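You operate a simulated robot arm through the tools that you are given. There is no shell and no other tool. Be economical: measure what you need, move in short steps, check, and stop when the job is done.

The job below is to be done with a simulated robot arm. You get a single attempt, and the scene is never put back.

Task
Tip bottle D till its bubble is in the trap, then stand it in the middle deep drawer.
Fine: shut that drawer again. Set down upright: what you pick out. Where these are worked on the way, their far stop is far enough and under half their travel is too little: middle deep drawer.

Only the result counts: the job must be done as asked and must still hold three seconds after the hand-in. Knocking over, shifting, dropping, spilling or breaking anything else fails it.

Robot
A 7-joint arm with a two-finger parallel gripper on a trunk, on a base that drives. Base frame: it is fixed to the floor where the robot stands at the start and does not move with it; the origin is under the middle of the robot, x ahead of it, y to its left, z up; the surface under the hand at the start is at about z = 900. Lengths are in mm, angles in degrees, forces in N, time in s.
With the tool pointing down near the work surface it reaches from about 100 to 620 mm from the robot's upright axis, wherever it stands. Its first joint turns from -166.0 to 166.0 degrees. Places, roughly: inside of the middle deep drawer [600, 100, 200]; middle deep drawer [500, 100, 300]. Payload 1.57 kg.
The TCP is the grasp point between the finger pads, 30 mm short of the fingertips. In the tool frame z runs along the fingers and y along their closing line. Largest opening 80 mm; finger width 17, thickness 12; the body of the gripper, 40 by 82 mm, starts 80 mm behind the TCP.
Orientation is that of the tool frame in the base frame, as a unit quaternion [w, x, y, z]. With the fingers straight down and closing along the base's y, the tool's x points along the base's -x, its y along +y and its z along -z.

Tools
- The arm moves only by the tool servo_tool. Its argument "targets" is a list that holds one entry, the list of rows, each a list of 7 numbers: the turn, a rotation vector about the tool's x, y, z in units of 8 degrees (1.0 is 8 degrees), then the shift along the tool's x, y, z in units of 30 mm (1.0 is 30 mm), then the closure in counts, from 0 (fully open) to 255 (shut). In form: [[[rx, ry, rz, dx, dy, dz, jaw], ...]]. A call has 1 to 12 rows; each row shifts and turns the commanded pose from where the row before left it, along the tool's axes as they then stand. A call with a number of a shift or a turn outside -1 to 1 is refused whole. Each row takes 0.2 s and may step no farther than 50 mm and 8.6 degrees from the row before; otherwise, or with a gripper value out of range, the whole call is refused. Where a pose cannot be reached the arm comes as near as it can. A force on the tool above 40 N (or 10 N above the force at the start of the call, whichever is more), or a blocked arm, ends the call early, and 0.2 s more pass. The fingers move at their own pace (about 72 mm/s each) and stop on an object; they squeeze with about 26 N. The grip force told is the motor's: it shows also when the fingers shut on nothing. Time passes only in rows, and 0.2 s behind the last, so rows that do not move let the fingers close. It gives the time, the measured TCP pose, the force on the tool (base axes), the opening and the grip force at its end, in the units of the frame above (readings bear some noise), with the torque about the TCP (base axes, N m) and any sound that the robot's microphone picked up.
- Cameras (640 x 400 px; columns grow to the right, rows downward): "scene" is now at [244.9, -53.5, 1615.2]; the picture's right is [-0.57, -0.82, 0.00], its down [-0.12, 0.08, -0.99] and it looks along [0.81, -0.56, -0.14] (base axes); focal length 214 px, centre (320, 200). "wrist" rides on the gripper at [72, -7, -122] in the tool frame; the picture's right is [0.09, 1.00, 0.00], its down [-0.84, 0.08, -0.54] and it looks along [-0.54, 0.05, 0.84] (tool axes); focal length 238 px, centre (320, 200). There is no depth. A picture from a camera that has moved, and an enlarged one, comes with that camera's place and axes in the base frame and with its lens.
- camera(camera): a new picture of that camera. No time passes.
- lift_body(by): slides the trunk up (or, below 0, down) by that many mm; the arm and the scene camera ride with it, the base frame stays. It gives what a move gives, with no picture.
- base_move(legs): drives the robot by 1 to 6 legs, each [ahead, left, turn to the left] in mm, mm and degrees, along the robot's own axes; the way and the turn of a leg run together, so that a leg with both is an arc; at most 1500 mm and 180 degrees a leg. The arm and the cameras ride along, it lands a little off, and it stops where it bumps. It gives what a move gives.
- aim_head(pan, tilt): turns the head with the scene camera to pan (to the left, within 86 degrees either way) and tilt (down, from -29 to 69), counted from straight ahead of the robot. It gives what a move gives.
- inspect(camera, box): a new picture of the part [left, top, right, bottom] of that camera's present view, enlarged. No time passes.
- close_job(): hands the job in; it is judged then, once.

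Go step by step. Nothing tells you exact positions but the pictures and the camera data: compare them with the known pose of the tool, close in by small moves and look again before you grip or let go. The budget is 120 turns and 90 pictures, counting those below and the enlarged ones. Unless the task says otherwise, let go and move clear before handing in.

The tools are called as a command line: name --argument value ..., lists and objects as JSON in quotes. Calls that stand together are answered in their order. servo_tool: Moves the arm, as the interface text tells. Its arguments: {"type":"object","properties":{"targets":{"type":"array"}},"required":["targets"]} The other tools are called the same way: lift_body (by) slides the trunk up or down; base_move (legs) drives the base; aim_head (pan, tilt) turns the head that bears the scene camera; camera (camera) takes a picture; inspect (camera, box) takes an enlarged picture of a part of a camera's view; close_job () hands the job in.

At the start:

```text
time_s: 0.0
ee_pos: [463.3, 181.8, 1487.2]
orientation: [-0.019, -0.001, 1.0, 0.004]
contact_force: [-0.6, -0.4, -0.2]
moment: [0.0, 0.03, 0.01]
finger_gap: 80.0
grasp_force: 0.1
trunk travel left (down, up): [-788.0, 202.0]
robot x, y, heading: [2.2, 0.6, 0.3]
head pan, tilt: [-34.9, 68.8]
```

scene: 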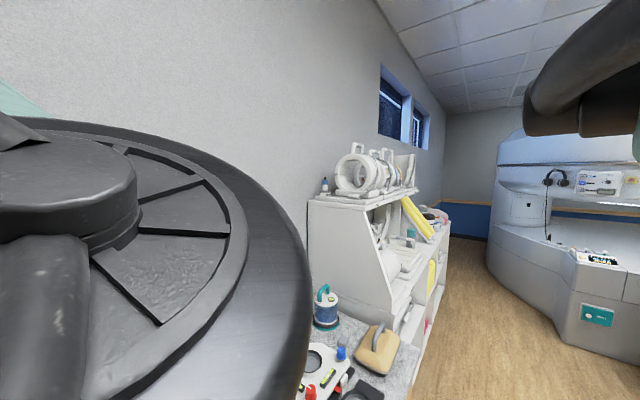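
wrist: 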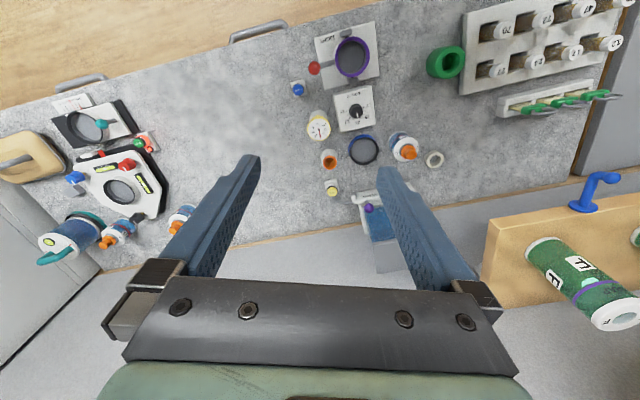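

The view shows a counter with devices ahead and drawer handles at its front edge. I'll look straight ahead and down to find bottle D and the drawers.

aim_head --pan 0 --tilt 60

camera --camera "scene"

inspect --camera "wrist" --box '[400, 0, 640, 150]'

inspect --camera "wrist" --box '[240, 20, 480, 170]'

```text
time_s: 1.0
ee_pos: [463.5, 183.9, 1480.4]
orientation: [-0.029, -0.003, 1.0, 0.007]
contact_force: [0.2, -0.6, 0.4]
moment: [0.0, 0.0, 0.06]
finger_gap: 80.0
grasp_force: 0.0
trunk travel left (down, up): [-788.0, 202.0]
robot x, y, heading: [-1.7, 1.2, -0.0]
head pan, tilt: [0.0, 60.0]
```

```text
87 pictures are left
camera scene: at [259.3, -23.5, 1603.0], right [-0.24, -0.97, 0.0], down [-0.26, 0.07, -0.96], along [0.93, -0.23, -0.27], focal length 214 px, centre (320, 200)
```

scene: 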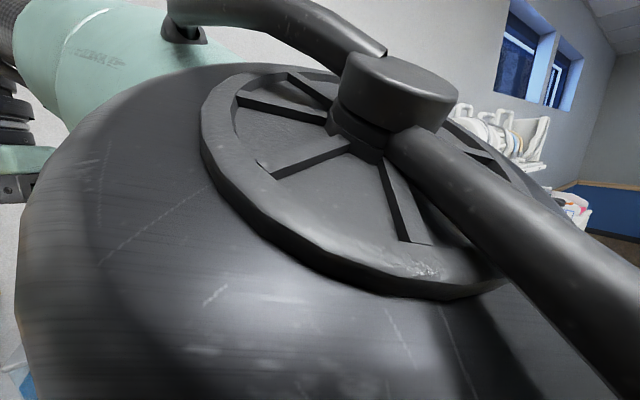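

```text
2.67 times, centred on (520, 75) of wrist
camera zoom: at [398.7, 175.2, 1606.5], right [-0.1, 1.0, 0.02], down [0.87, 0.08, 0.49], along [0.49, 0.06, -0.87], focal length 636 px, centre (-213, 533)
```

zoom: 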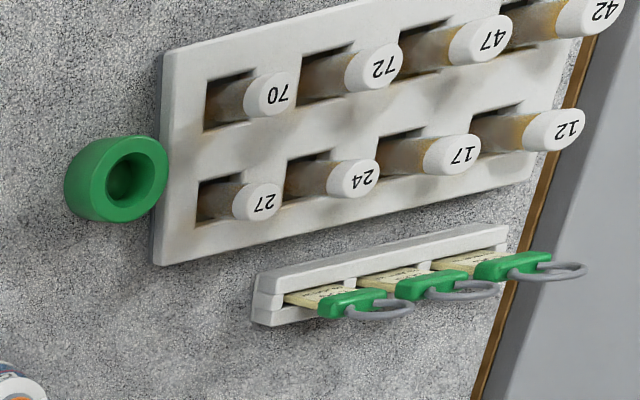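

```text
2.67 times, centred on (360, 95) of wrist
camera zoom: at [398.7, 175.2, 1606.5], right [-0.1, 1.0, 0.02], down [0.87, 0.08, 0.49], along [0.49, 0.06, -0.87], focal length 636 px, centre (213, 480)
```

zoom: 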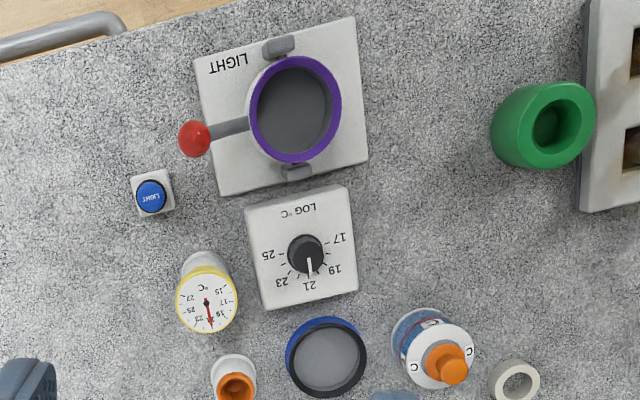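

Bottle C stands right of centre; other orange-capped bottles are on the left. I'll zoom there, and at the green tubes.

inspect --camera "wrist" --box '[20, 90, 240, 270]'

inspect --camera "wrist" --box '[280, 100, 460, 280]'

inspect --camera "wrist" --box '[440, 160, 640, 340]'

```text
2.22 times, centred on (130, 180) of wrist
camera zoom: at [398.7, 175.2, 1606.5], right [-0.1, 1.0, 0.02], down [0.87, 0.08, 0.49], along [0.49, 0.06, -0.87], focal length 530 px, centre (742, 244)
```

zoom: 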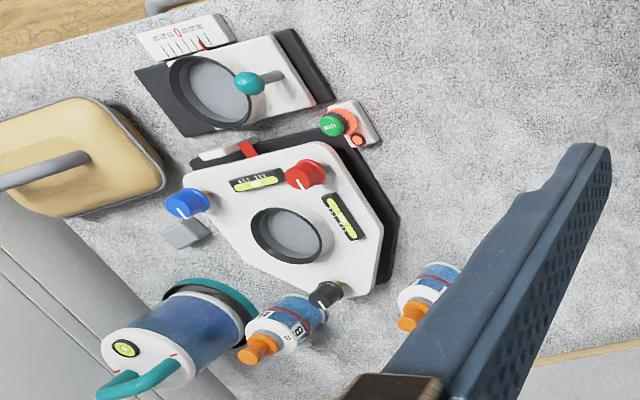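

```text
2.22 times, centred on (370, 190) of wrist
camera zoom: at [398.7, 175.2, 1606.5], right [-0.1, 1.0, 0.02], down [0.87, 0.08, 0.49], along [0.49, 0.06, -0.87], focal length 530 px, centre (209, 222)
```

zoom: 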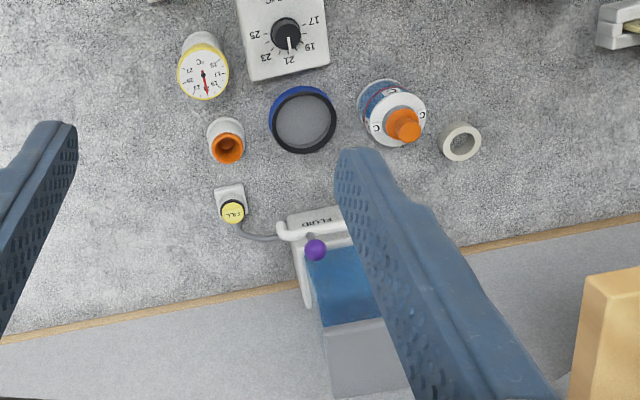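

```text
2.22 times, centred on (540, 250) of wrist
camera zoom: at [398.7, 175.2, 1606.5], right [-0.1, 1.0, 0.02], down [0.87, 0.08, 0.49], along [0.49, 0.06, -0.87], focal length 530 px, centre (-169, 89)
```

zoom: 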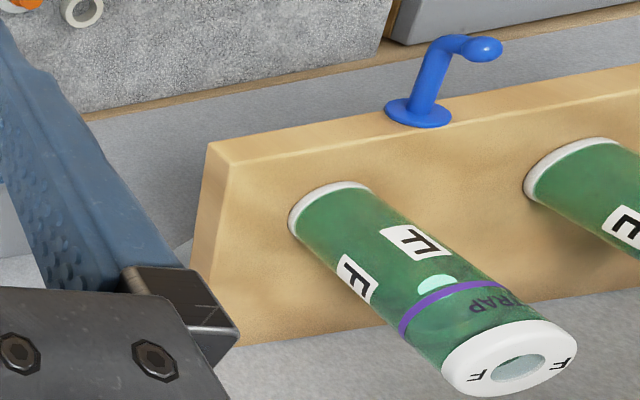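

Green bottles with a "TRAP" mark and a bubble sit on a wooden rack at the far left; F is visible. Bottle D is likely next to it, so I'll pan the head left.

aim_head --pan 60 --tilt 30

camera --camera "scene"

```text
time_s: 2.3
ee_pos: [464.6, 182.9, 1480.1]
orientation: [-0.029, -0.002, 1.0, 0.007]
contact_force: [-0.3, 0.3, 0.5]
moment: [0.02, -0.02, -0.02]
finger_gap: 80.0
grasp_force: 0.0
trunk travel left (down, up): [-788.0, 202.0]
robot x, y, heading: [1.0, 1.2, -0.1]
head pan, tilt: [60.0, 30.0]
```

```text
81 pictures are left
camera scene: at [259.7, -22.0, 1602.9], right [-0.23, -0.97, 0.0], down [-0.26, 0.06, -0.96], along [0.94, -0.22, -0.27], focal length 214 px, centre (320, 200)
```

scene: 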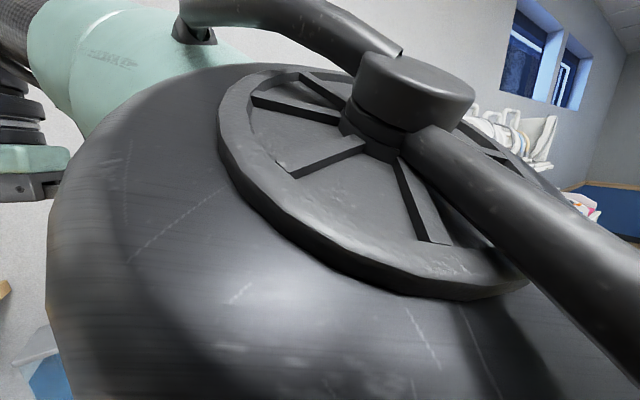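

The head appears to be blocked by the arm's elbow. I'll lower the tool 240 mm over free space so the elbow moves away.

servo_tool --targets '[[[0, 0, 0, 0, 0, 1, 0], [0, 0, 0, 0, 0, 1, 0], [0, 0, 0, 0, 0, 1, 0], [0, 0, 0, 0, 0, 1, 0], [0, 0, 0, 0, 0, 1, 0], [0, 0, 0, 0, 0, 1, 0], [0, 0, 0, 0, 0, 1, 0]]]'

aim_head --pan 40 --tilt 35

camera --camera "scene"

```text
time_s: 3.9
ee_pos: [455.2, 184.8, 1275.3]
orientation: [-0.02, -0.001, 1.0, 0.005]
contact_force: [0.1, -0.3, 0.2]
moment: [-0.02, 0.04, -0.01]
finger_gap: 79.8
grasp_force: 0.0
trunk travel left (down, up): [-788.0, 202.0]
robot x, y, heading: [-1.6, -2.5, -0.1]
head pan, tilt: [60.0, 30.0]
```

```text
time_s: 4.7
ee_pos: [455.3, 184.1, 1276.0]
orientation: [-0.02, -0.001, 1.0, 0.005]
contact_force: [-0.2, -1.2, 0.5]
moment: [0.02, 0.0, 0.02]
finger_gap: 80.1
grasp_force: 0.0
trunk travel left (down, up): [-788.0, 202.0]
robot x, y, heading: [1.7, -1.8, -0.1]
head pan, tilt: [40.0, 35.0]
```

```text
80 pictures are left
camera scene: at [236.2, 56.0, 1572.0], right [0.64, -0.77, 0.0], down [-0.44, -0.37, -0.82], along [0.63, 0.53, -0.57], focal length 214 px, centre (320, 200)
```

scene: 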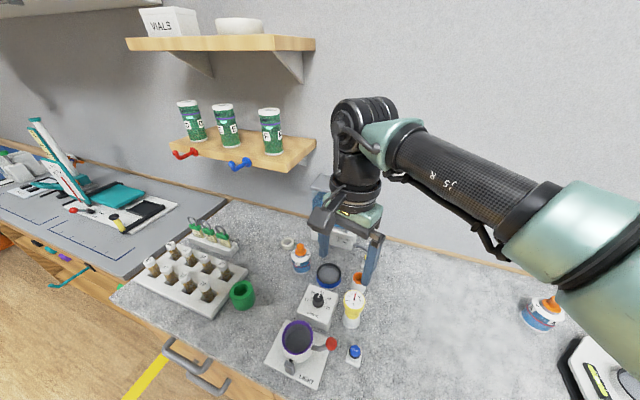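

Now the head is clear. Three green bottles stand on a low wall shelf; I'll zoom to read their letters and the drawers below.

inspect --camera "scene" --box '[160, 85, 320, 185]'

aim_head --pan 30 --tilt 65

camera --camera "scene"

```text
4.00 times, centred on (240, 135) of scene
camera zoom: at [236.2, 56.0, 1572.0], right [0.64, -0.77, 0.0], down [-0.44, -0.37, -0.82], along [0.63, 0.53, -0.57], focal length 858 px, centre (640, 460)
```

zoom: 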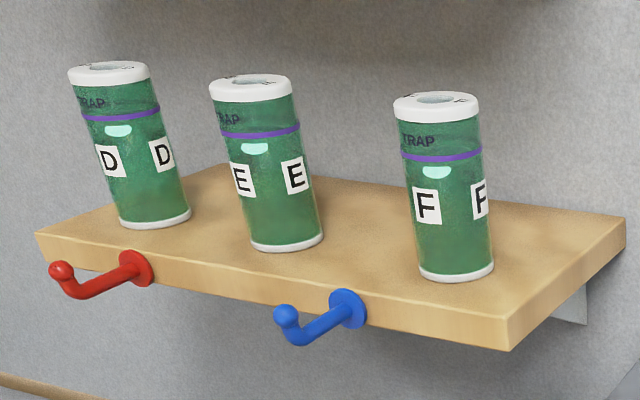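

```text
time_s: 5.7
ee_pos: [455.6, 184.6, 1276.4]
orientation: [-0.02, -0.001, 1.0, 0.005]
contact_force: [-1.0, -0.8, 0.2]
moment: [0.02, -0.04, -0.01]
finger_gap: 80.1
grasp_force: 0.1
trunk travel left (down, up): [-788.0, 202.0]
robot x, y, heading: [1.1, -1.3, -0.1]
head pan, tilt: [30.0, 65.0]
```

```text
78 pictures are left
camera scene: at [221.4, 29.7, 1532.2], right [0.5, -0.87, 0.0], down [-0.78, -0.45, -0.42], along [0.37, 0.21, -0.91], focal length 214 px, centre (320, 200)
```

scene: 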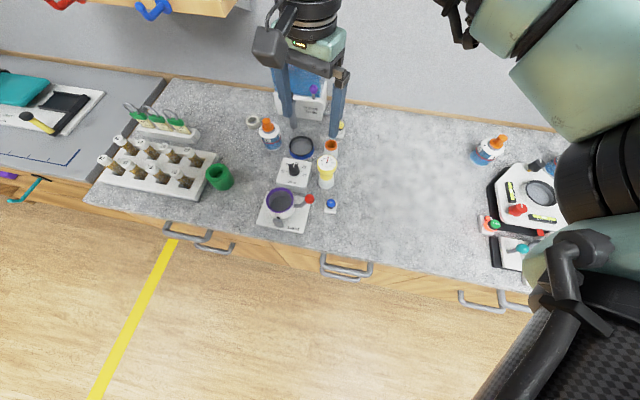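

Bottle D is the leftmost one, at roughly (540, 880, 1300); the counter is turned about 16° relative to the robot. I'll back up to look at the drawers.

base_move --legs '[[-800, 0, 0], [0, 0, 16.5]]'

aim_head --pan 0 --tilt 40

camera --camera "scene"

```text
time_s: 10.9
ee_pos: [-408.0, 304.1, 1275.4]
orientation: [-0.02, -0.139, 0.99, 0.004]
contact_force: [0.2, 0.0, 0.3]
moment: [-0.04, 0.01, 0.01]
finger_gap: 80.1
grasp_force: 0.1
trunk travel left (down, up): [-788.0, 202.0]
robot x, y, heading: [-795.6, 7.1, 16.0]
head pan, tilt: [30.0, 65.0]
```

```text
time_s: 11.8
ee_pos: [-407.3, 305.1, 1276.2]
orientation: [-0.021, -0.139, 0.99, 0.002]
contact_force: [-0.6, 0.4, -0.4]
moment: [0.0, -0.01, 0.02]
finger_gap: 80.2
grasp_force: 0.0
trunk travel left (down, up): [-788.0, 202.0]
robot x, y, heading: [-795.5, 0.0, 15.6]
head pan, tilt: [0.0, 40.0]
```

```text
77 pictures are left
camera scene: at [-552.1, 72.2, 1564.4], right [0.27, -0.96, 0.0], down [-0.62, -0.18, -0.77], along [0.74, 0.21, -0.64], focal length 214 px, centre (320, 200)
```

scene: 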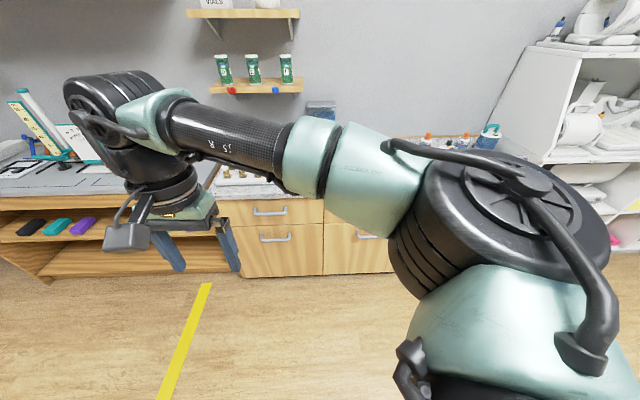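

Each column has a shallow drawer over a deep one; the middle deep handle looks to be at about (333, 28, 585). I'll back the view down by lowering the trunk and shifting right so I can see it better.

base_move --legs '[[0, -280, 0]]'

lift_body --by -550

aim_head --pan 0 --tilt 20

camera --camera "scene"

camera --camera "wrist"

```text
time_s: 13.8
ee_pos: [-333.3, 39.4, 1276.4]
orientation: [-0.02, -0.143, 0.99, 0.003]
contact_force: [0.2, -0.3, -0.3]
moment: [0.0, 0.0, -0.01]
finger_gap: 80.1
grasp_force: 0.0
trunk travel left (down, up): [-788.0, 202.0]
robot x, y, heading: [-715.4, -261.9, 16.1]
head pan, tilt: [0.0, 40.0]
```

```text
refused: -550 is not a number from -400 to 400
```

```text
time_s: 14.6
ee_pos: [-332.6, 39.9, 1276.7]
orientation: [-0.021, -0.142, 0.99, 0.002]
contact_force: [-0.1, 0.4, -0.3]
moment: [0.03, 0.01, -0.01]
finger_gap: 80.1
grasp_force: 0.1
trunk travel left (down, up): [-788.0, 202.0]
robot x, y, heading: [-716.5, -262.4, 16.3]
head pan, tilt: [0.0, 20.0]
```

```text
76 pictures are left
camera scene: at [-467.9, -192.1, 1595.8], right [0.28, -0.96, 0.0], down [-0.33, -0.1, -0.94], along [0.9, 0.26, -0.34], focal length 214 px, centre (320, 200)
```

scene: 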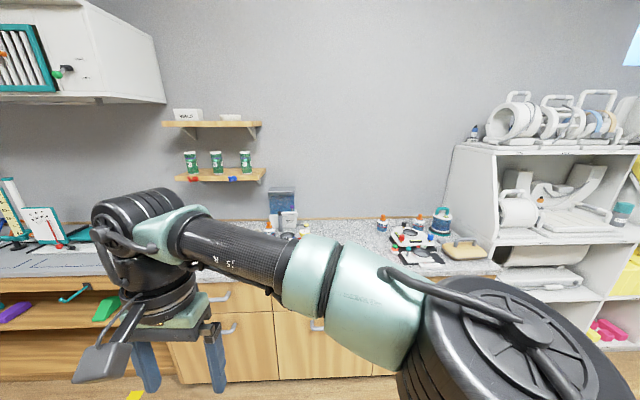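

```text
75 pictures are left
camera wrist: at [-395.9, 13.0, 1401.3], right [-0.37, 0.93, 0.01], down [0.8, 0.31, 0.51], along [0.47, 0.2, -0.86], focal length 238 px, centre (320, 200)
```

wrist: 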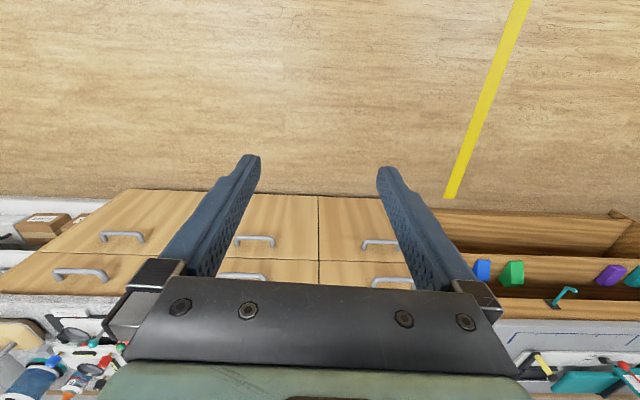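

The wrist camera shows the middle deep handle at about (338, 11, 592). I'll lower the trunk and pitch the tool to horizontal in free space.

lift_body --by -400

servo_tool --targets '[[[0, -1, 0, -0.5, 0, 0, 0], [0, -1, 0, -0.5, 0, 0.1, 0], [0, -1, 0, -0.5, 0, 0.2, 0], [0, -1, 0, -0.4, 0, 0.25, 0], [0, -1, 0, -0.4, 0, 0.3, 0], [0, -1, 0, -0.4, 0, 0.35, 0], [0, -1, 0, -0.3, 0, 0.4, 0], [0, -1, 0, -0.25, 0, 0.45, 0], [0, -1, 0, -0.2, 0, 0.5, 0], [0, -1, 0, -0.1, 0, 0.5, 0], [0, -1, 0, 0, 0, 0.5, 0]]]'

```text
time_s: 18.5
ee_pos: [-333.3, 38.2, 876.5]
orientation: [-0.02, -0.142, 0.99, 0.003]
contact_force: [-0.8, 0.3, -0.2]
moment: [0.02, 0.0, 0.03]
finger_gap: 80.0
grasp_force: 0.0
trunk travel left (down, up): [-388.0, 602.0]
robot x, y, heading: [-719.2, -268.8, 16.4]
head pan, tilt: [0.0, 20.0]
```

```text
time_s: 20.9
ee_pos: [-172.8, 85.4, 855.6]
orientation: [0.674, -0.101, 0.725, 0.101]
contact_force: [0.3, -0.2, -0.1]
moment: [-0.03, 0.01, 0.03]
finger_gap: 80.1
grasp_force: 0.0
trunk travel left (down, up): [-388.0, 602.0]
robot x, y, heading: [-721.2, -264.0, 16.3]
head pan, tilt: [0.0, 20.0]
```

The tool is almost level. I'll roll it 90° so the fingers close vertically, then lower further.

servo_tool --targets '[[[0, -0.5, 0, 0, 0, 0, 0], [0, 0, 1, 0, 0, 0, 0], [0, 0, 1, 0, 0, 0, 0], [0, 0, 1, 0, 0, 0, 0], [0, 0, 1, 0, 0, 0, 0], [0, 0, 1, 0, 0, 0, 0], [0, 0, 1, 0, 0, 0, 0], [0, 0, 1, 0, 0, 0, 0], [0, 0, 1, 0, 0, 0, 0], [0, 0, 1, 0, 0, 0, 0], [0, 0, 1, 0, 0, 0, 0], [0, 0, 1, 0, 0, 0, 0]]]'

lift_body --by -260

camera --camera "wrist"

camera --camera "scene"

```text
time_s: 23.5
ee_pos: [-180.2, 96.3, 866.4]
orientation: [0.429, 0.422, 0.572, 0.557]
contact_force: [0.3, 0.4, -0.9]
moment: [-0.05, 0.03, 0.0]
finger_gap: 80.1
grasp_force: 0.1
out of reach, approached as far as the arm can: row 1
trunk travel left (down, up): [-388.0, 602.0]
robot x, y, heading: [-717.6, -262.7, 16.6]
head pan, tilt: [0.0, 20.0]
```

```text
time_s: 26.1
ee_pos: [-180.0, 98.4, 604.1]
orientation: [0.432, 0.42, 0.577, 0.552]
contact_force: [-1.8, -1.8, 0.7]
moment: [0.0, 0.08, 0.05]
finger_gap: 80.0
grasp_force: 0.1
trunk travel left (down, up): [-128.0, 862.0]
robot x, y, heading: [-721.6, -266.5, 16.3]
head pan, tilt: [0.0, 20.0]
```

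```text
74 pictures are left
camera wrist: at [-317.1, 133.9, 597.8], right [-0.02, 0.13, 0.99], down [-0.29, -0.95, 0.12], along [0.96, -0.29, 0.06], focal length 238 px, centre (320, 200)
```

wrist: 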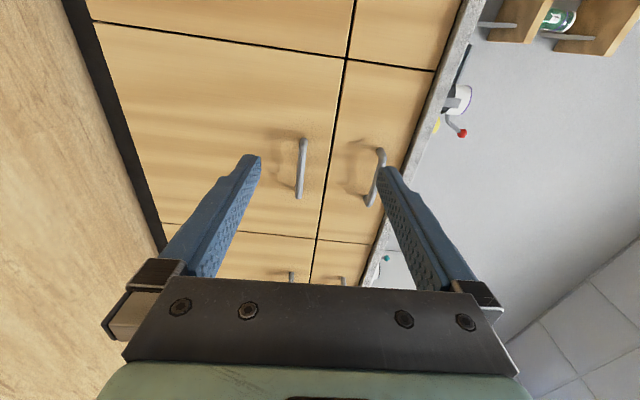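

```text
73 pictures are left
camera scene: at [-466.1, -185.9, 938.5], right [0.28, -0.96, 0.01], down [-0.33, -0.11, -0.94], along [0.9, 0.26, -0.35], focal length 214 px, centre (320, 200)
```

scene: 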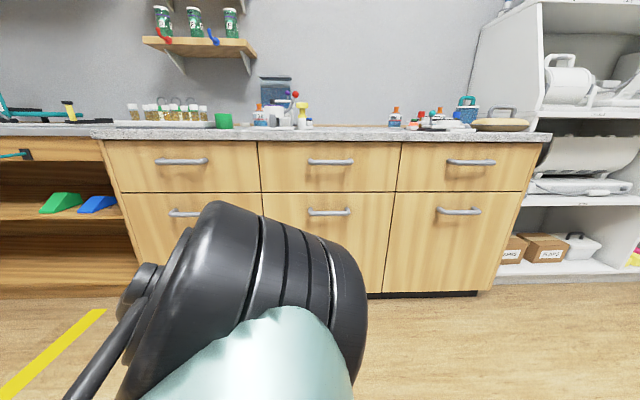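

The handle fixes at about (338, 14, 575) from two views. I'll shift right, lower 29 mm and approach to about 120 mm short.

lift_body --by -29

base_move --legs '[[0, -226, 0], [350, 0, 0]]'

camera --camera "wrist"

```text
time_s: 26.9
ee_pos: [-179.5, 102.5, 582.1]
orientation: [0.436, 0.416, 0.581, 0.547]
contact_force: [2.4, 0.6, -1.2]
moment: [0.01, -0.07, -0.06]
finger_gap: 80.0
grasp_force: 0.0
trunk travel left (down, up): [-99.0, 891.0]
robot x, y, heading: [-720.2, -267.0, 16.2]
head pan, tilt: [0.0, 20.0]
```

```text
time_s: 28.2
ee_pos: [-163.1, 70.5, 568.9]
orientation: [0.443, 0.419, 0.585, 0.535]
contact_force: [-2.6, -1.2, 0.5]
moment: [-0.02, 0.11, -0.04]
finger_gap: 79.9
grasp_force: 0.0
trunk travel left (down, up): [-99.0, 891.0]
robot x, y, heading: [-714.5, -292.3, 15.3]
head pan, tilt: [0.0, 20.0]
stopped in leg 1: the robot was blocked; the commanded pose is now the measured one
```

```text
72 pictures are left
camera wrist: at [-301.7, 107.8, 561.1], right [-0.01, 0.16, 0.99], down [-0.31, -0.94, 0.15], along [0.95, -0.3, 0.06], focal length 238 px, centre (320, 200)
```

wrist: 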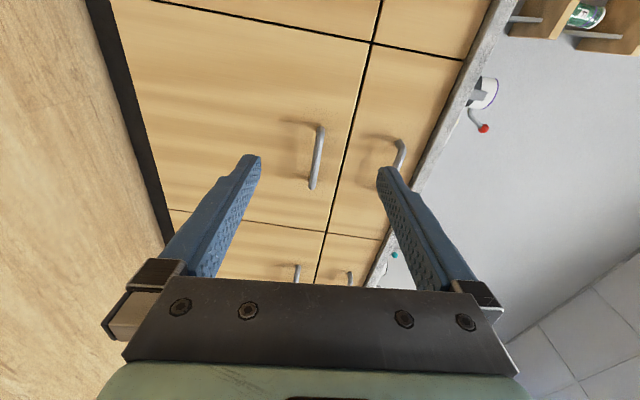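

The drive was blocked, probably an elbow touching the floor or base after the last lowering. I'll raise the trunk a little and look down.

lift_body --by 100

aim_head --pan 0 --tilt 65

camera --camera "scene"

```text
time_s: 29.5
ee_pos: [-170.0, 57.1, 677.2]
orientation: [0.433, 0.425, 0.57, 0.554]
contact_force: [0.0, 0.1, 0.3]
moment: [-0.01, -0.02, 0.03]
finger_gap: 79.8
grasp_force: 0.0
trunk travel left (down, up): [-199.0, 791.0]
robot x, y, heading: [-711.2, -297.7, 15.5]
head pan, tilt: [0.0, 20.0]
```

```text
time_s: 30.6
ee_pos: [-169.5, 56.3, 676.4]
orientation: [0.434, 0.424, 0.57, 0.554]
contact_force: [-0.8, -0.7, 0.5]
moment: [0.0, 0.01, -0.01]
finger_gap: 79.9
grasp_force: 0.0
trunk travel left (down, up): [-199.0, 791.0]
robot x, y, heading: [-711.6, -294.8, 15.7]
head pan, tilt: [0.0, 65.0]
```

```text
71 pictures are left
camera scene: at [-491.5, -236.6, 943.2], right [0.27, -0.96, 0.0], down [-0.87, -0.24, -0.42], along [0.41, 0.11, -0.91], focal length 214 px, centre (320, 200)
```

scene: 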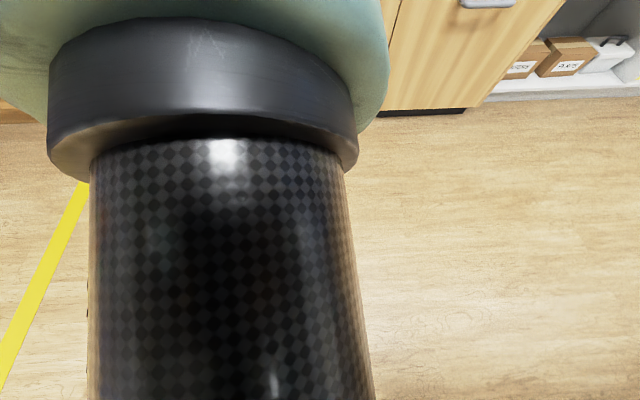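

The arm recovered once raised. I'll drive at this height: right 180 and ahead 340, then look.

base_move --legs '[[0, -182, 0.5], [340, 0, 0]]'

camera --camera "wrist"

```text
time_s: 34.0
ee_pos: [201.4, -20.8, 677.0]
orientation: [0.432, 0.421, 0.572, 0.555]
contact_force: [-1.1, 1.0, -0.9]
moment: [0.03, -0.01, 0.02]
finger_gap: 80.1
grasp_force: 0.0
trunk travel left (down, up): [-199.0, 791.0]
robot x, y, heading: [-336.0, -382.5, 15.9]
head pan, tilt: [0.0, 65.0]
```

```text
70 pictures are left
camera wrist: at [64.4, 15.4, 670.4], right [-0.02, 0.11, 0.99], down [-0.29, -0.95, 0.1], along [0.96, -0.29, 0.06], focal length 238 px, centre (320, 200)
```

wrist: 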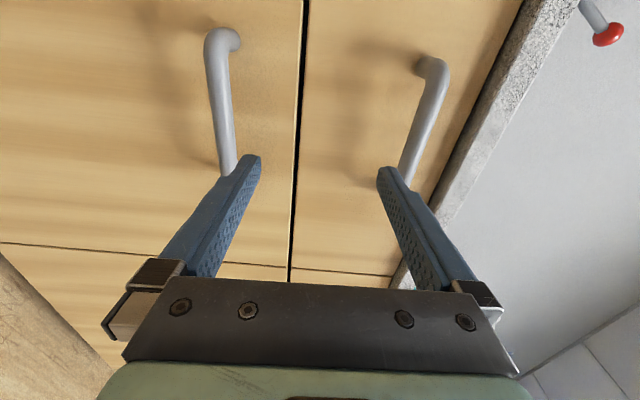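

The deep handle's bar lies about level at z≈572, centred with my tool. I'll lower by trunk and arm, then look before advancing.

lift_body --by -75

servo_tool --targets '[[[0, 0, 0, 0, -1, 0, 0], [0, 0, 0, 0, 0, 1, 0]]]'

camera --camera "wrist"

```text
time_s: 35.1
ee_pos: [201.7, -21.2, 601.9]
orientation: [0.432, 0.421, 0.572, 0.556]
contact_force: [-0.4, 0.5, -0.1]
moment: [-0.01, 0.0, 0.0]
finger_gap: 80.0
grasp_force: 0.2
trunk travel left (down, up): [-124.0, 866.0]
robot x, y, heading: [-337.1, -379.1, 16.1]
head pan, tilt: [0.0, 65.0]
```

```text
time_s: 35.7
ee_pos: [220.8, 0.8, 585.8]
orientation: [0.432, 0.425, 0.571, 0.554]
contact_force: [-0.1, -0.5, 0.3]
moment: [0.04, -0.01, 0.01]
finger_gap: 79.7
grasp_force: 0.2
out of reach, approached as far as the arm can: row 1, 2
trunk travel left (down, up): [-124.0, 866.0]
robot x, y, heading: [-342.1, -382.2, 15.9]
head pan, tilt: [0.0, 65.0]
```

```text
69 pictures are left
camera wrist: at [83.5, 38.2, 580.0], right [-0.02, 0.12, 0.99], down [-0.3, -0.95, 0.11], along [0.95, -0.3, 0.05], focal length 238 px, centre (320, 200)
```

wrist: 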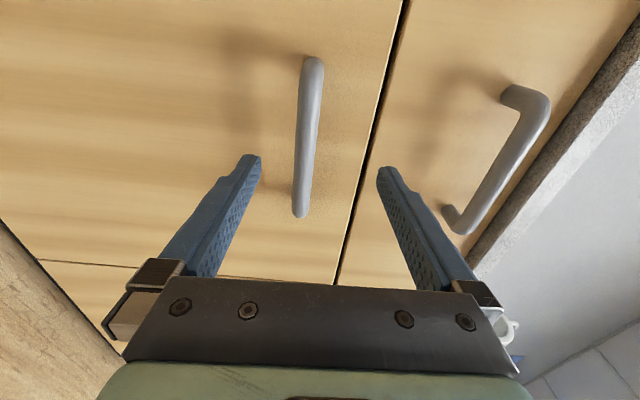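

The bar is between the finger heights (z≈571 vs tool 586). I'll lower 10 mm and drive ahead 95 mm.

lift_body --by -10

base_move --legs '[[95, 0, 0]]'

camera --camera "wrist"

```text
time_s: 36.3
ee_pos: [220.6, 2.4, 575.5]
orientation: [0.432, 0.425, 0.572, 0.552]
contact_force: [0.0, -0.1, -0.4]
moment: [0.02, 0.02, -0.01]
finger_gap: 79.8
grasp_force: 0.1
trunk travel left (down, up): [-114.0, 876.0]
robot x, y, heading: [-335.0, -381.8, 15.6]
head pan, tilt: [0.0, 65.0]
```

```text
time_s: 37.4
ee_pos: [311.1, 27.1, 576.0]
orientation: [0.433, 0.424, 0.571, 0.553]
contact_force: [-0.5, -0.3, 0.4]
moment: [0.0, 0.0, -0.01]
finger_gap: 80.1
grasp_force: 0.0
trunk travel left (down, up): [-114.0, 876.0]
robot x, y, heading: [-248.2, -354.1, 16.1]
head pan, tilt: [0.0, 65.0]
```

```text
68 pictures are left
camera wrist: at [173.8, 64.1, 570.1], right [-0.02, 0.12, 0.99], down [-0.3, -0.95, 0.11], along [0.95, -0.3, 0.05], focal length 238 px, centre (320, 200)
```

wrist: 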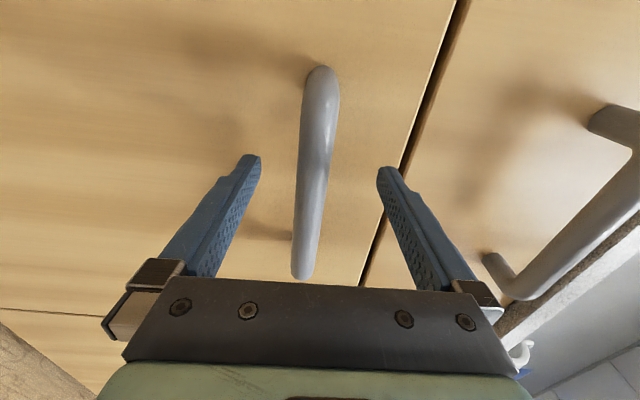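

The bar runs between the fingers. I'll drive 20 mm further and close.

base_move --legs '[[20, 0, 0]]'

servo_tool --targets '[[[0, 0, 0, 0, 0, 0, 255], [0, 0, 0, 0, 0, 0, 255], [0, 0, 0, 0, 0, 0, 255], [0, 0, 0, 0, 0, 0, 255]]]'

camera --camera "wrist"

```text
time_s: 38.2
ee_pos: [330.2, 32.4, 575.7]
orientation: [0.432, 0.425, 0.572, 0.553]
contact_force: [0.6, -0.9, -0.4]
moment: [0.0, 0.01, 0.01]
finger_gap: 80.0
grasp_force: 0.0
trunk travel left (down, up): [-114.0, 876.0]
robot x, y, heading: [-227.0, -348.9, 16.0]
head pan, tilt: [0.0, 65.0]
```

```text
time_s: 39.2
ee_pos: [329.6, 32.3, 571.2]
orientation: [0.43, 0.426, 0.575, 0.55]
contact_force: [-1.3, -2.0, -19.0]
moment: [0.56, 0.26, 0.3]
finger_gap: 22.1
grasp_force: 35.2
trunk travel left (down, up): [-114.0, 876.0]
robot x, y, heading: [-228.2, -349.7, 16.2]
head pan, tilt: [0.0, 65.0]
```

```text
67 pictures are left
camera wrist: at [192.7, 69.2, 566.3], right [-0.01, 0.12, 0.99], down [-0.3, -0.95, 0.11], along [0.95, -0.3, 0.04], focal length 238 px, centre (320, 200)
```

wrist: 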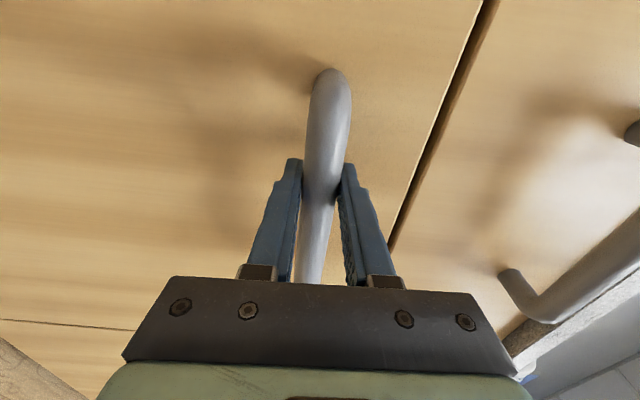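

The handle is gripped (gap 22 mm). I'll pull by driving back.

base_move --legs '[[-200, 0, 0]]'

camera --camera "wrist"

```text
time_s: 40.8
ee_pos: [144.2, -29.5, 571.3]
orientation: [0.436, 0.431, 0.571, 0.546]
contact_force: [5.3, -24.3, -21.8]
moment: [0.46, 0.19, -0.25]
finger_gap: 21.9
grasp_force: 35.3
trunk travel left (down, up): [-114.0, 876.0]
robot x, y, heading: [-422.9, -408.1, 15.9]
head pan, tilt: [0.0, 65.0]
```

```text
66 pictures are left
camera wrist: at [6.9, 10.3, 566.1], right [-0.01, 0.12, 0.99], down [-0.32, -0.94, 0.11], along [0.95, -0.31, 0.04], focal length 238 px, centre (320, 200)
```

wrist: 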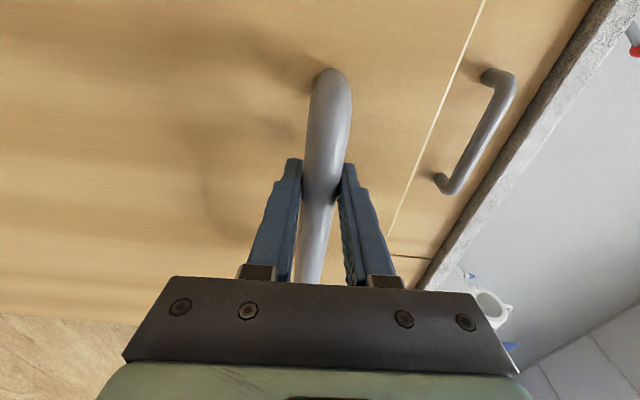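

The drawer slides, its axis seems about 18°. I'll keep pulling with a small correction to the right.

base_move --legs '[[-150, -12, 0]]'

camera --camera "wrist"

```text
time_s: 42.1
ee_pos: [0.1, -79.5, 570.1]
orientation: [0.433, 0.429, 0.573, 0.547]
contact_force: [-9.9, 23.1, -9.0]
moment: [0.61, 0.22, 0.12]
finger_gap: 22.1
grasp_force: 35.0
trunk travel left (down, up): [-114.0, 876.0]
robot x, y, heading: [-560.8, -458.4, 15.8]
head pan, tilt: [0.0, 65.0]
```

```text
65 pictures are left
camera wrist: at [-136.6, -40.8, 566.4], right [0.0, 0.12, 0.99], down [-0.31, -0.94, 0.12], along [0.95, -0.31, 0.04], focal length 238 px, centre (320, 200)
```

wrist: 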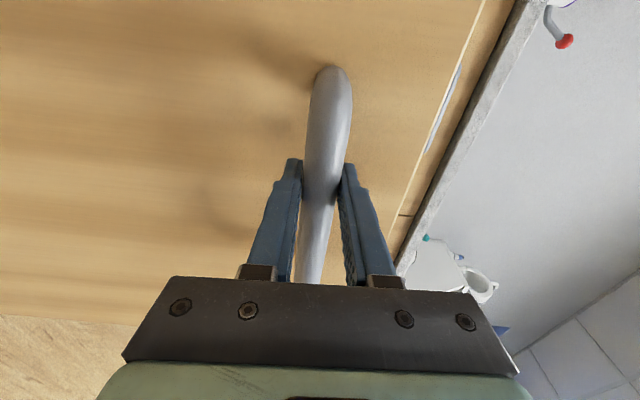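

About 350 mm open so far. I'll continue to find the stop.

base_move --legs '[[-80, -2, 0]]'

```text
time_s: 43.4
ee_pos: [-70.8, -106.1, 571.8]
orientation: [0.436, 0.434, 0.569, 0.546]
contact_force: [-1.7, -2.1, -1.6]
moment: [0.59, 0.27, 0.27]
finger_gap: 22.0
grasp_force: 34.5
trunk travel left (down, up): [-114.0, 876.0]
robot x, y, heading: [-638.8, -481.2, 15.6]
head pan, tilt: [0.0, 65.0]
stopped in leg 1: the robot was blocked; the commanded pose is now the measured one
```

The drawer hit its stop at about 424 mm open. I'll release, back away, raise and look inside.

servo_tool --targets '[[[0, 0, 0, 0, 0, 0, 0], [0, 0, 0, 0, 0, 0, 0], [0, 0, 0, 0, 0, 0, 0]]]'

base_move --legs '[[-120, 0, 0]]'

lift_body --by 400

aim_head --pan 10 --tilt 40

camera --camera "scene"

camera --camera "wrist"

```text
time_s: 44.2
ee_pos: [-69.5, -106.3, 572.0]
orientation: [0.437, 0.433, 0.569, 0.546]
contact_force: [-0.1, 0.2, -0.1]
moment: [0.0, -0.05, 0.03]
finger_gap: 80.0
grasp_force: 0.1
trunk travel left (down, up): [-114.0, 876.0]
robot x, y, heading: [-636.4, -478.6, 15.5]
head pan, tilt: [0.0, 65.0]
```

```text
time_s: 45.1
ee_pos: [-86.7, -106.1, 561.9]
orientation: [0.432, 0.433, 0.575, 0.543]
contact_force: [0.0, -0.6, -0.3]
moment: [0.01, 0.02, 0.02]
finger_gap: 79.9
grasp_force: 0.0
trunk travel left (down, up): [-114.0, 876.0]
robot x, y, heading: [-650.1, -487.3, 15.9]
head pan, tilt: [0.0, 65.0]
stopped in leg 1: the robot was blocked; the commanded pose is now the measured one
```

```text
time_s: 48.9
ee_pos: [-94.5, -110.0, 974.9]
orientation: [0.436, 0.43, 0.569, 0.549]
contact_force: [0.4, 0.5, 0.9]
moment: [-0.01, -0.06, -0.03]
finger_gap: 80.1
grasp_force: 0.1
trunk travel left (down, up): [-514.0, 476.0]
robot x, y, heading: [-656.9, -488.2, 15.7]
head pan, tilt: [0.0, 65.0]
```

```text
time_s: 49.8
ee_pos: [-94.6, -109.4, 974.2]
orientation: [0.436, 0.43, 0.569, 0.549]
contact_force: [0.7, 0.0, 0.2]
moment: [0.01, -0.01, -0.02]
finger_gap: 80.3
grasp_force: 0.0
trunk travel left (down, up): [-514.0, 476.0]
robot x, y, heading: [-658.8, -483.6, 16.0]
head pan, tilt: [10.0, 40.0]
```

```text
64 pictures are left
camera scene: at [-419.2, -402.2, 1290.4], right [0.44, -0.9, 0.0], down [-0.58, -0.28, -0.77], along [0.69, 0.33, -0.64], focal length 214 px, centre (320, 200)
```

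scene: 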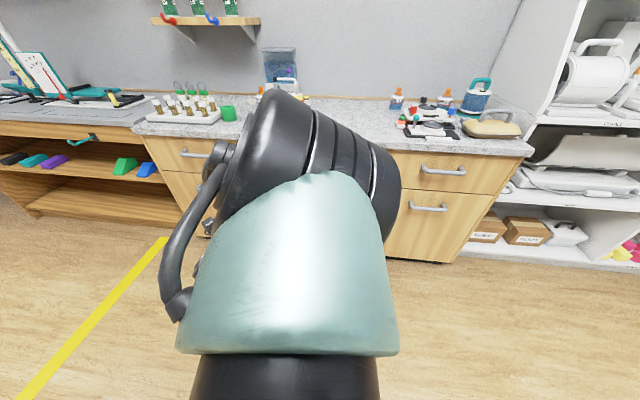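

```text
63 pictures are left
camera wrist: at [-231.3, -70.5, 969.3], right [-0.01, 0.12, 0.99], down [-0.31, -0.94, 0.11], along [0.95, -0.31, 0.05], focal length 238 px, centre (320, 200)
```

wrist: 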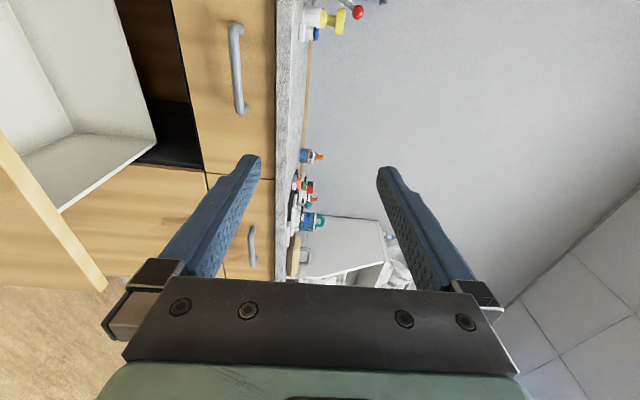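

The drawer is open and its box looks roomy. Backing was blocked low down, so next I raise the trunk, roll the tool back so the fingers close horizontally, and move left toward bottle D.

lift_body --by 390

servo_tool --targets '[[[0, 0, -1, 0, 0, -0.5, 0], [0, 0, -1, 0, 0, -0.5, 0], [0, 0, -1, 0, 0, -0.5, 0], [0, 0, -1, 0, 0, -0.5, 0], [0, 0, -1, 0, 0, -0.5, 0], [0, 0, -1, 0, 0, -0.5, 0], [0, 0, -1, 0, 0, -0.5, 0], [0, 0, -1, 0, 0, -0.5, 0], [0, 0, -1, 0, 0, -0.5, 0], [0, 0, -1, 0, 0, -0.5, 0], [0, 0, -1, 0, 0, -0.5, 0]]]'

base_move --legs '[[0, 700, 2]]'

camera --camera "wrist"

camera --camera "scene"

```text
time_s: 53.5
ee_pos: [-94.3, -110.4, 1364.8]
orientation: [0.436, 0.431, 0.569, 0.549]
contact_force: [-0.1, 1.1, -0.5]
moment: [-0.01, -0.01, 0.01]
finger_gap: 79.9
grasp_force: 0.0
trunk travel left (down, up): [-904.0, 86.0]
robot x, y, heading: [-653.7, -487.7, 16.0]
head pan, tilt: [10.0, 40.0]
```

```text
time_s: 55.9
ee_pos: [-254.0, -150.4, 1368.1]
orientation: [0.695, -0.087, 0.708, 0.091]
contact_force: [0.2, -0.6, 0.4]
moment: [0.04, -0.02, 0.01]
finger_gap: 79.8
grasp_force: 0.0
trunk travel left (down, up): [-904.0, 86.0]
robot x, y, heading: [-655.6, -482.6, 15.9]
head pan, tilt: [10.0, 40.0]
```

```text
time_s: 59.7
ee_pos: [-464.6, 516.5, 1368.1]
orientation: [0.693, -0.098, 0.707, 0.104]
contact_force: [-0.3, 0.4, -0.2]
moment: [-0.01, 0.03, 0.0]
finger_gap: 80.0
grasp_force: 0.1
trunk travel left (down, up): [-904.0, 86.0]
robot x, y, heading: [-854.2, 166.9, 17.7]
head pan, tilt: [10.0, 40.0]
```

```text
62 pictures are left
camera wrist: at [-581.3, 476.5, 1299.1], right [-0.28, 0.96, -0.08], down [-0.52, -0.08, 0.85], along [0.8, 0.28, 0.53], focal length 238 px, centre (320, 200)
```

wrist: 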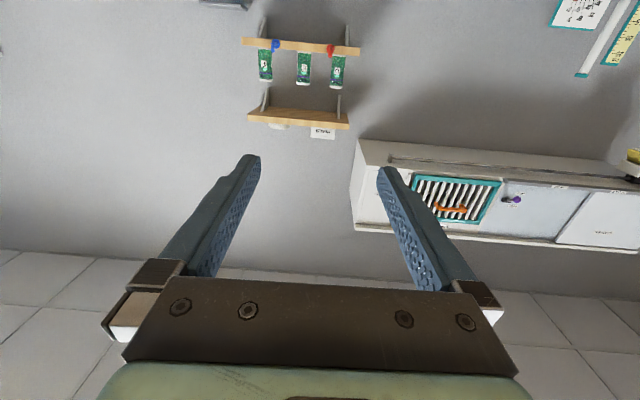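

```text
61 pictures are left
camera scene: at [-621.2, 259.5, 1680.5], right [0.47, -0.88, 0.0], down [-0.57, -0.3, -0.77], along [0.68, 0.36, -0.64], focal length 214 px, centre (320, 200)
```

scene: 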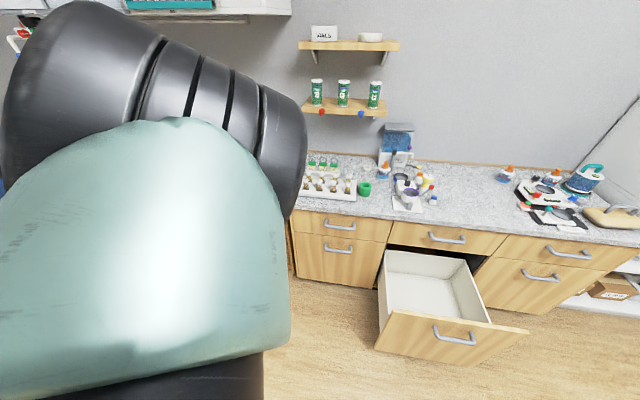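

Very clear: drawer wide open, and D stands at about (549, 898, 1304) at the left end of the shelf, with the wall cabinet left of it. I'll shift the arm 100 mm right relative to the base, drive left 156 and ahead 700.

servo_tool --targets '[[[0, 0, 0, 0, -1, 0, 0], [0, 0, 0, 0, -1, 0, 0], [0, 0, 0, 0, -1, 0, 0]]]'

base_move --legs '[[0, 150, 0.5], [700, 0, 0]]'

camera --camera "wrist"

camera --camera "scene"

```text
time_s: 60.5
ee_pos: [-443.6, 439.5, 1377.5]
orientation: [0.693, -0.098, 0.707, 0.103]
contact_force: [-0.2, -0.3, 0.0]
moment: [0.01, 0.04, -0.02]
finger_gap: 79.9
grasp_force: 0.0
out of reach, approached as far as the arm can: row 3
trunk travel left (down, up): [-904.0, 86.0]
robot x, y, heading: [-857.4, 171.5, 17.9]
head pan, tilt: [10.0, 40.0]
```

```text
time_s: 65.2
ee_pos: [156.3, 803.5, 1376.6]
orientation: [0.692, -0.1, 0.707, 0.106]
contact_force: [-0.9, -0.2, 0.0]
moment: [0.0, 0.01, -0.03]
finger_gap: 80.2
grasp_force: 0.1
trunk travel left (down, up): [-904.0, 86.0]
robot x, y, heading: [-255.4, 527.1, 18.8]
head pan, tilt: [10.0, 40.0]
```

```text
60 pictures are left
camera wrist: at [39.2, 762.1, 1308.0], right [-0.29, 0.95, -0.08], down [-0.52, -0.09, 0.85], along [0.8, 0.29, 0.52], focal length 238 px, centre (320, 200)
```

wrist: 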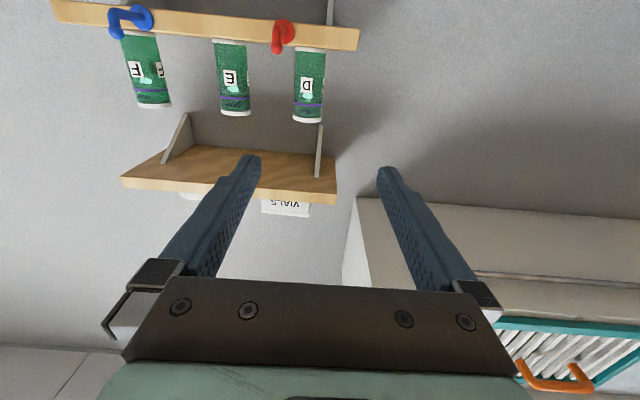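

```text
59 pictures are left
camera scene: at [-19.4, 621.5, 1680.5], right [0.48, -0.88, 0.0], down [-0.56, -0.31, -0.77], along [0.67, 0.37, -0.64], focal length 214 px, centre (320, 200)
```

scene: 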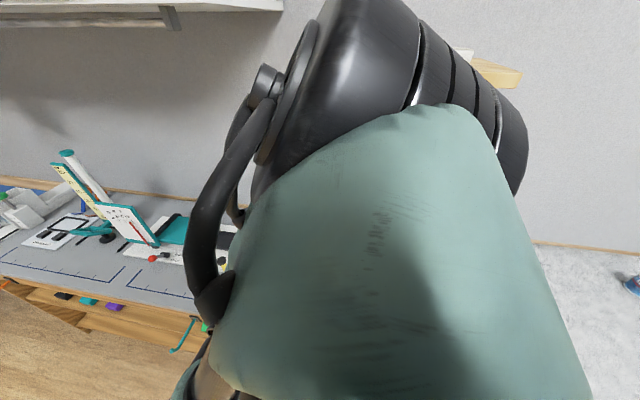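

D fixes at (549, 901), base z≈1302, top ≈1430; I'm 404 mm short and 20 mm right of it. I'll drive 100 mm ahead and extend the arm to see how far it reaches.

base_move --legs '[[100, 15, 0]]'

servo_tool --targets '[[[0, 0, 0, 0, 0, 1, 0], [0, 0, 0, 0, 0, 1, 0], [0, 0, 0, 0, 0, 1, 0], [0, 0, 0, 0, 0, 1, 0], [0, 0, 0, 0, 0, 1, 0], [0, 0, 0, 0, 0, 1, 0]]]'

```text
time_s: 66.4
ee_pos: [244.9, 848.2, 1378.5]
orientation: [0.692, -0.101, 0.707, 0.107]
contact_force: [0.4, 0.7, 0.4]
moment: [0.0, 0.02, -0.01]
finger_gap: 80.3
grasp_force: 0.0
trunk travel left (down, up): [-904.0, 86.0]
robot x, y, heading: [-164.6, 571.8, 18.6]
head pan, tilt: [10.0, 40.0]
```

```text
time_s: 67.8
ee_pos: [395.8, 931.8, 1401.3]
orientation: [0.69, -0.099, 0.71, 0.104]
contact_force: [0.8, -0.4, -0.1]
moment: [0.0, -0.02, -0.02]
finger_gap: 80.0
grasp_force: 0.1
out of reach, approached as far as the arm can: row 1, 2, 3, 4, 5, 6
trunk travel left (down, up): [-904.0, 86.0]
robot x, y, heading: [-161.3, 573.2, 18.6]
head pan, tilt: [10.0, 40.0]
```

The arm hits a limit and drifts up and left, suggesting it wants a higher hand relative to the shoulder. I'll back the hand off, lower the trunk 130 and raise the hand with the arm.

servo_tool --targets '[[[0, 0, 0, 0, 0, -1, 0], [0, 0, 0, 0, 0, -1, 0], [0, 0, 0, 0, 0, -1, 0], [0, 0, 0, -1, 0, 0, 0], [0, 0, 0, -1, 0, 0, 0]]]'

lift_body --by -130

servo_tool --targets '[[[0, 0, 0, -1, 0, 0, 0], [0, 0, 0, -1, 0, 0, 0], [0, 0, 0, -0.5, -0.5, 0.5, 0], [0, 0, 0, 0, -0.5, 0.5, 0], [0, 0, 0, 0, -0.5, 0.5, 0]]]'

```text
time_s: 69.0
ee_pos: [309.4, 901.5, 1443.3]
orientation: [0.675, -0.101, 0.723, 0.108]
contact_force: [0.1, -0.7, 0.5]
moment: [-0.02, -0.03, 0.02]
finger_gap: 79.8
grasp_force: 0.0
trunk travel left (down, up): [-904.0, 86.0]
robot x, y, heading: [-164.1, 572.1, 18.8]
head pan, tilt: [10.0, 40.0]
```

```text
time_s: 70.6
ee_pos: [308.3, 903.4, 1315.0]
orientation: [0.676, -0.1, 0.722, 0.107]
contact_force: [-0.2, -0.5, 0.6]
moment: [0.03, -0.01, 0.01]
finger_gap: 79.8
grasp_force: 0.0
trunk travel left (down, up): [-774.0, 216.0]
robot x, y, heading: [-165.8, 575.7, 18.4]
head pan, tilt: [10.0, 40.0]
```

```text
time_s: 72.0
ee_pos: [362.0, 885.4, 1377.4]
orientation: [0.665, -0.102, 0.73, 0.123]
contact_force: [0.4, 0.1, -0.5]
moment: [0.0, -0.01, 0.0]
finger_gap: 80.0
grasp_force: 0.0
trunk travel left (down, up): [-774.0, 216.0]
robot x, y, heading: [-163.5, 573.9, 18.9]
head pan, tilt: [10.0, 40.0]
stopped in row 5: the arm was blocked; the commanded pose is now the measured one
```

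The arm got blocked although the tool feels no force; perhaps a link touches the head or wall cabinet. I'll look.

camera --camera "wrist"

camera --camera "scene"

```text
58 pictures are left
camera wrist: at [242.2, 842.3, 1316.4], right [-0.32, 0.95, -0.05], down [-0.46, -0.11, 0.88], along [0.83, 0.31, 0.47], focal length 238 px, centre (320, 200)
```

wrist: 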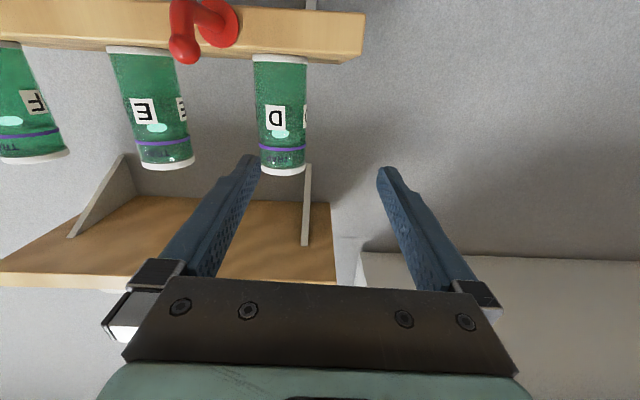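

```text
57 pictures are left
camera scene: at [70.7, 667.7, 1550.4], right [0.48, -0.88, 0.0], down [-0.56, -0.31, -0.77], along [0.67, 0.37, -0.64], focal length 214 px, centre (320, 200)
```

scene: 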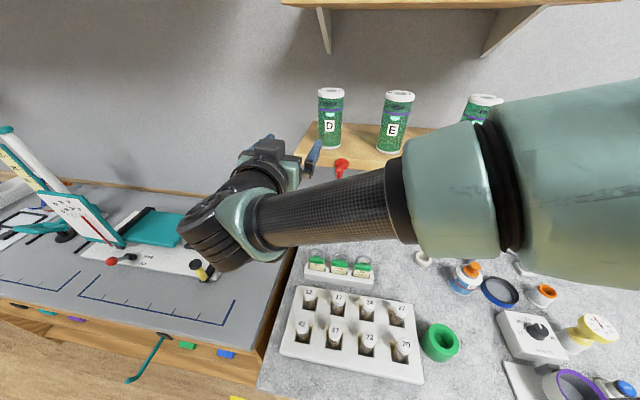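

The picture shows the hand short of D by ~180 mm and 44 mm too far left. I'll drive right and ahead a bit and watch for bumping the counter.

base_move --legs '[[0, -44, 0], [80, 0, 0]]'

servo_tool --targets '[[[0, -0.6, 0, 0, 0, 0.5, 0], [0, 0, 0, 0, 0, 0.5, 0]]]'

```text
time_s: 73.5
ee_pos: [455.3, 865.8, 1376.5]
orientation: [0.664, -0.1, 0.73, 0.123]
contact_force: [1.5, -0.9, 0.1]
moment: [-0.01, 0.01, 0.02]
finger_gap: 80.2
grasp_force: 0.0
trunk travel left (down, up): [-774.0, 216.0]
robot x, y, heading: [-71.6, 556.6, 18.4]
head pan, tilt: [10.0, 40.0]
```

```text
time_s: 74.3
ee_pos: [457.5, 872.0, 1348.7]
orientation: [0.652, -0.086, 0.742, 0.132]
contact_force: [-0.5, 0.1, -0.7]
moment: [-0.02, 0.02, -0.02]
finger_gap: 79.8
grasp_force: 0.0
out of reach, approached as far as the arm can: row 1, 2
trunk travel left (down, up): [-774.0, 216.0]
robot x, y, heading: [-73.1, 556.6, 18.4]
head pan, tilt: [10.0, 40.0]
stopped in row 2: the arm was blocked; the commanded pose is now the measured one
```

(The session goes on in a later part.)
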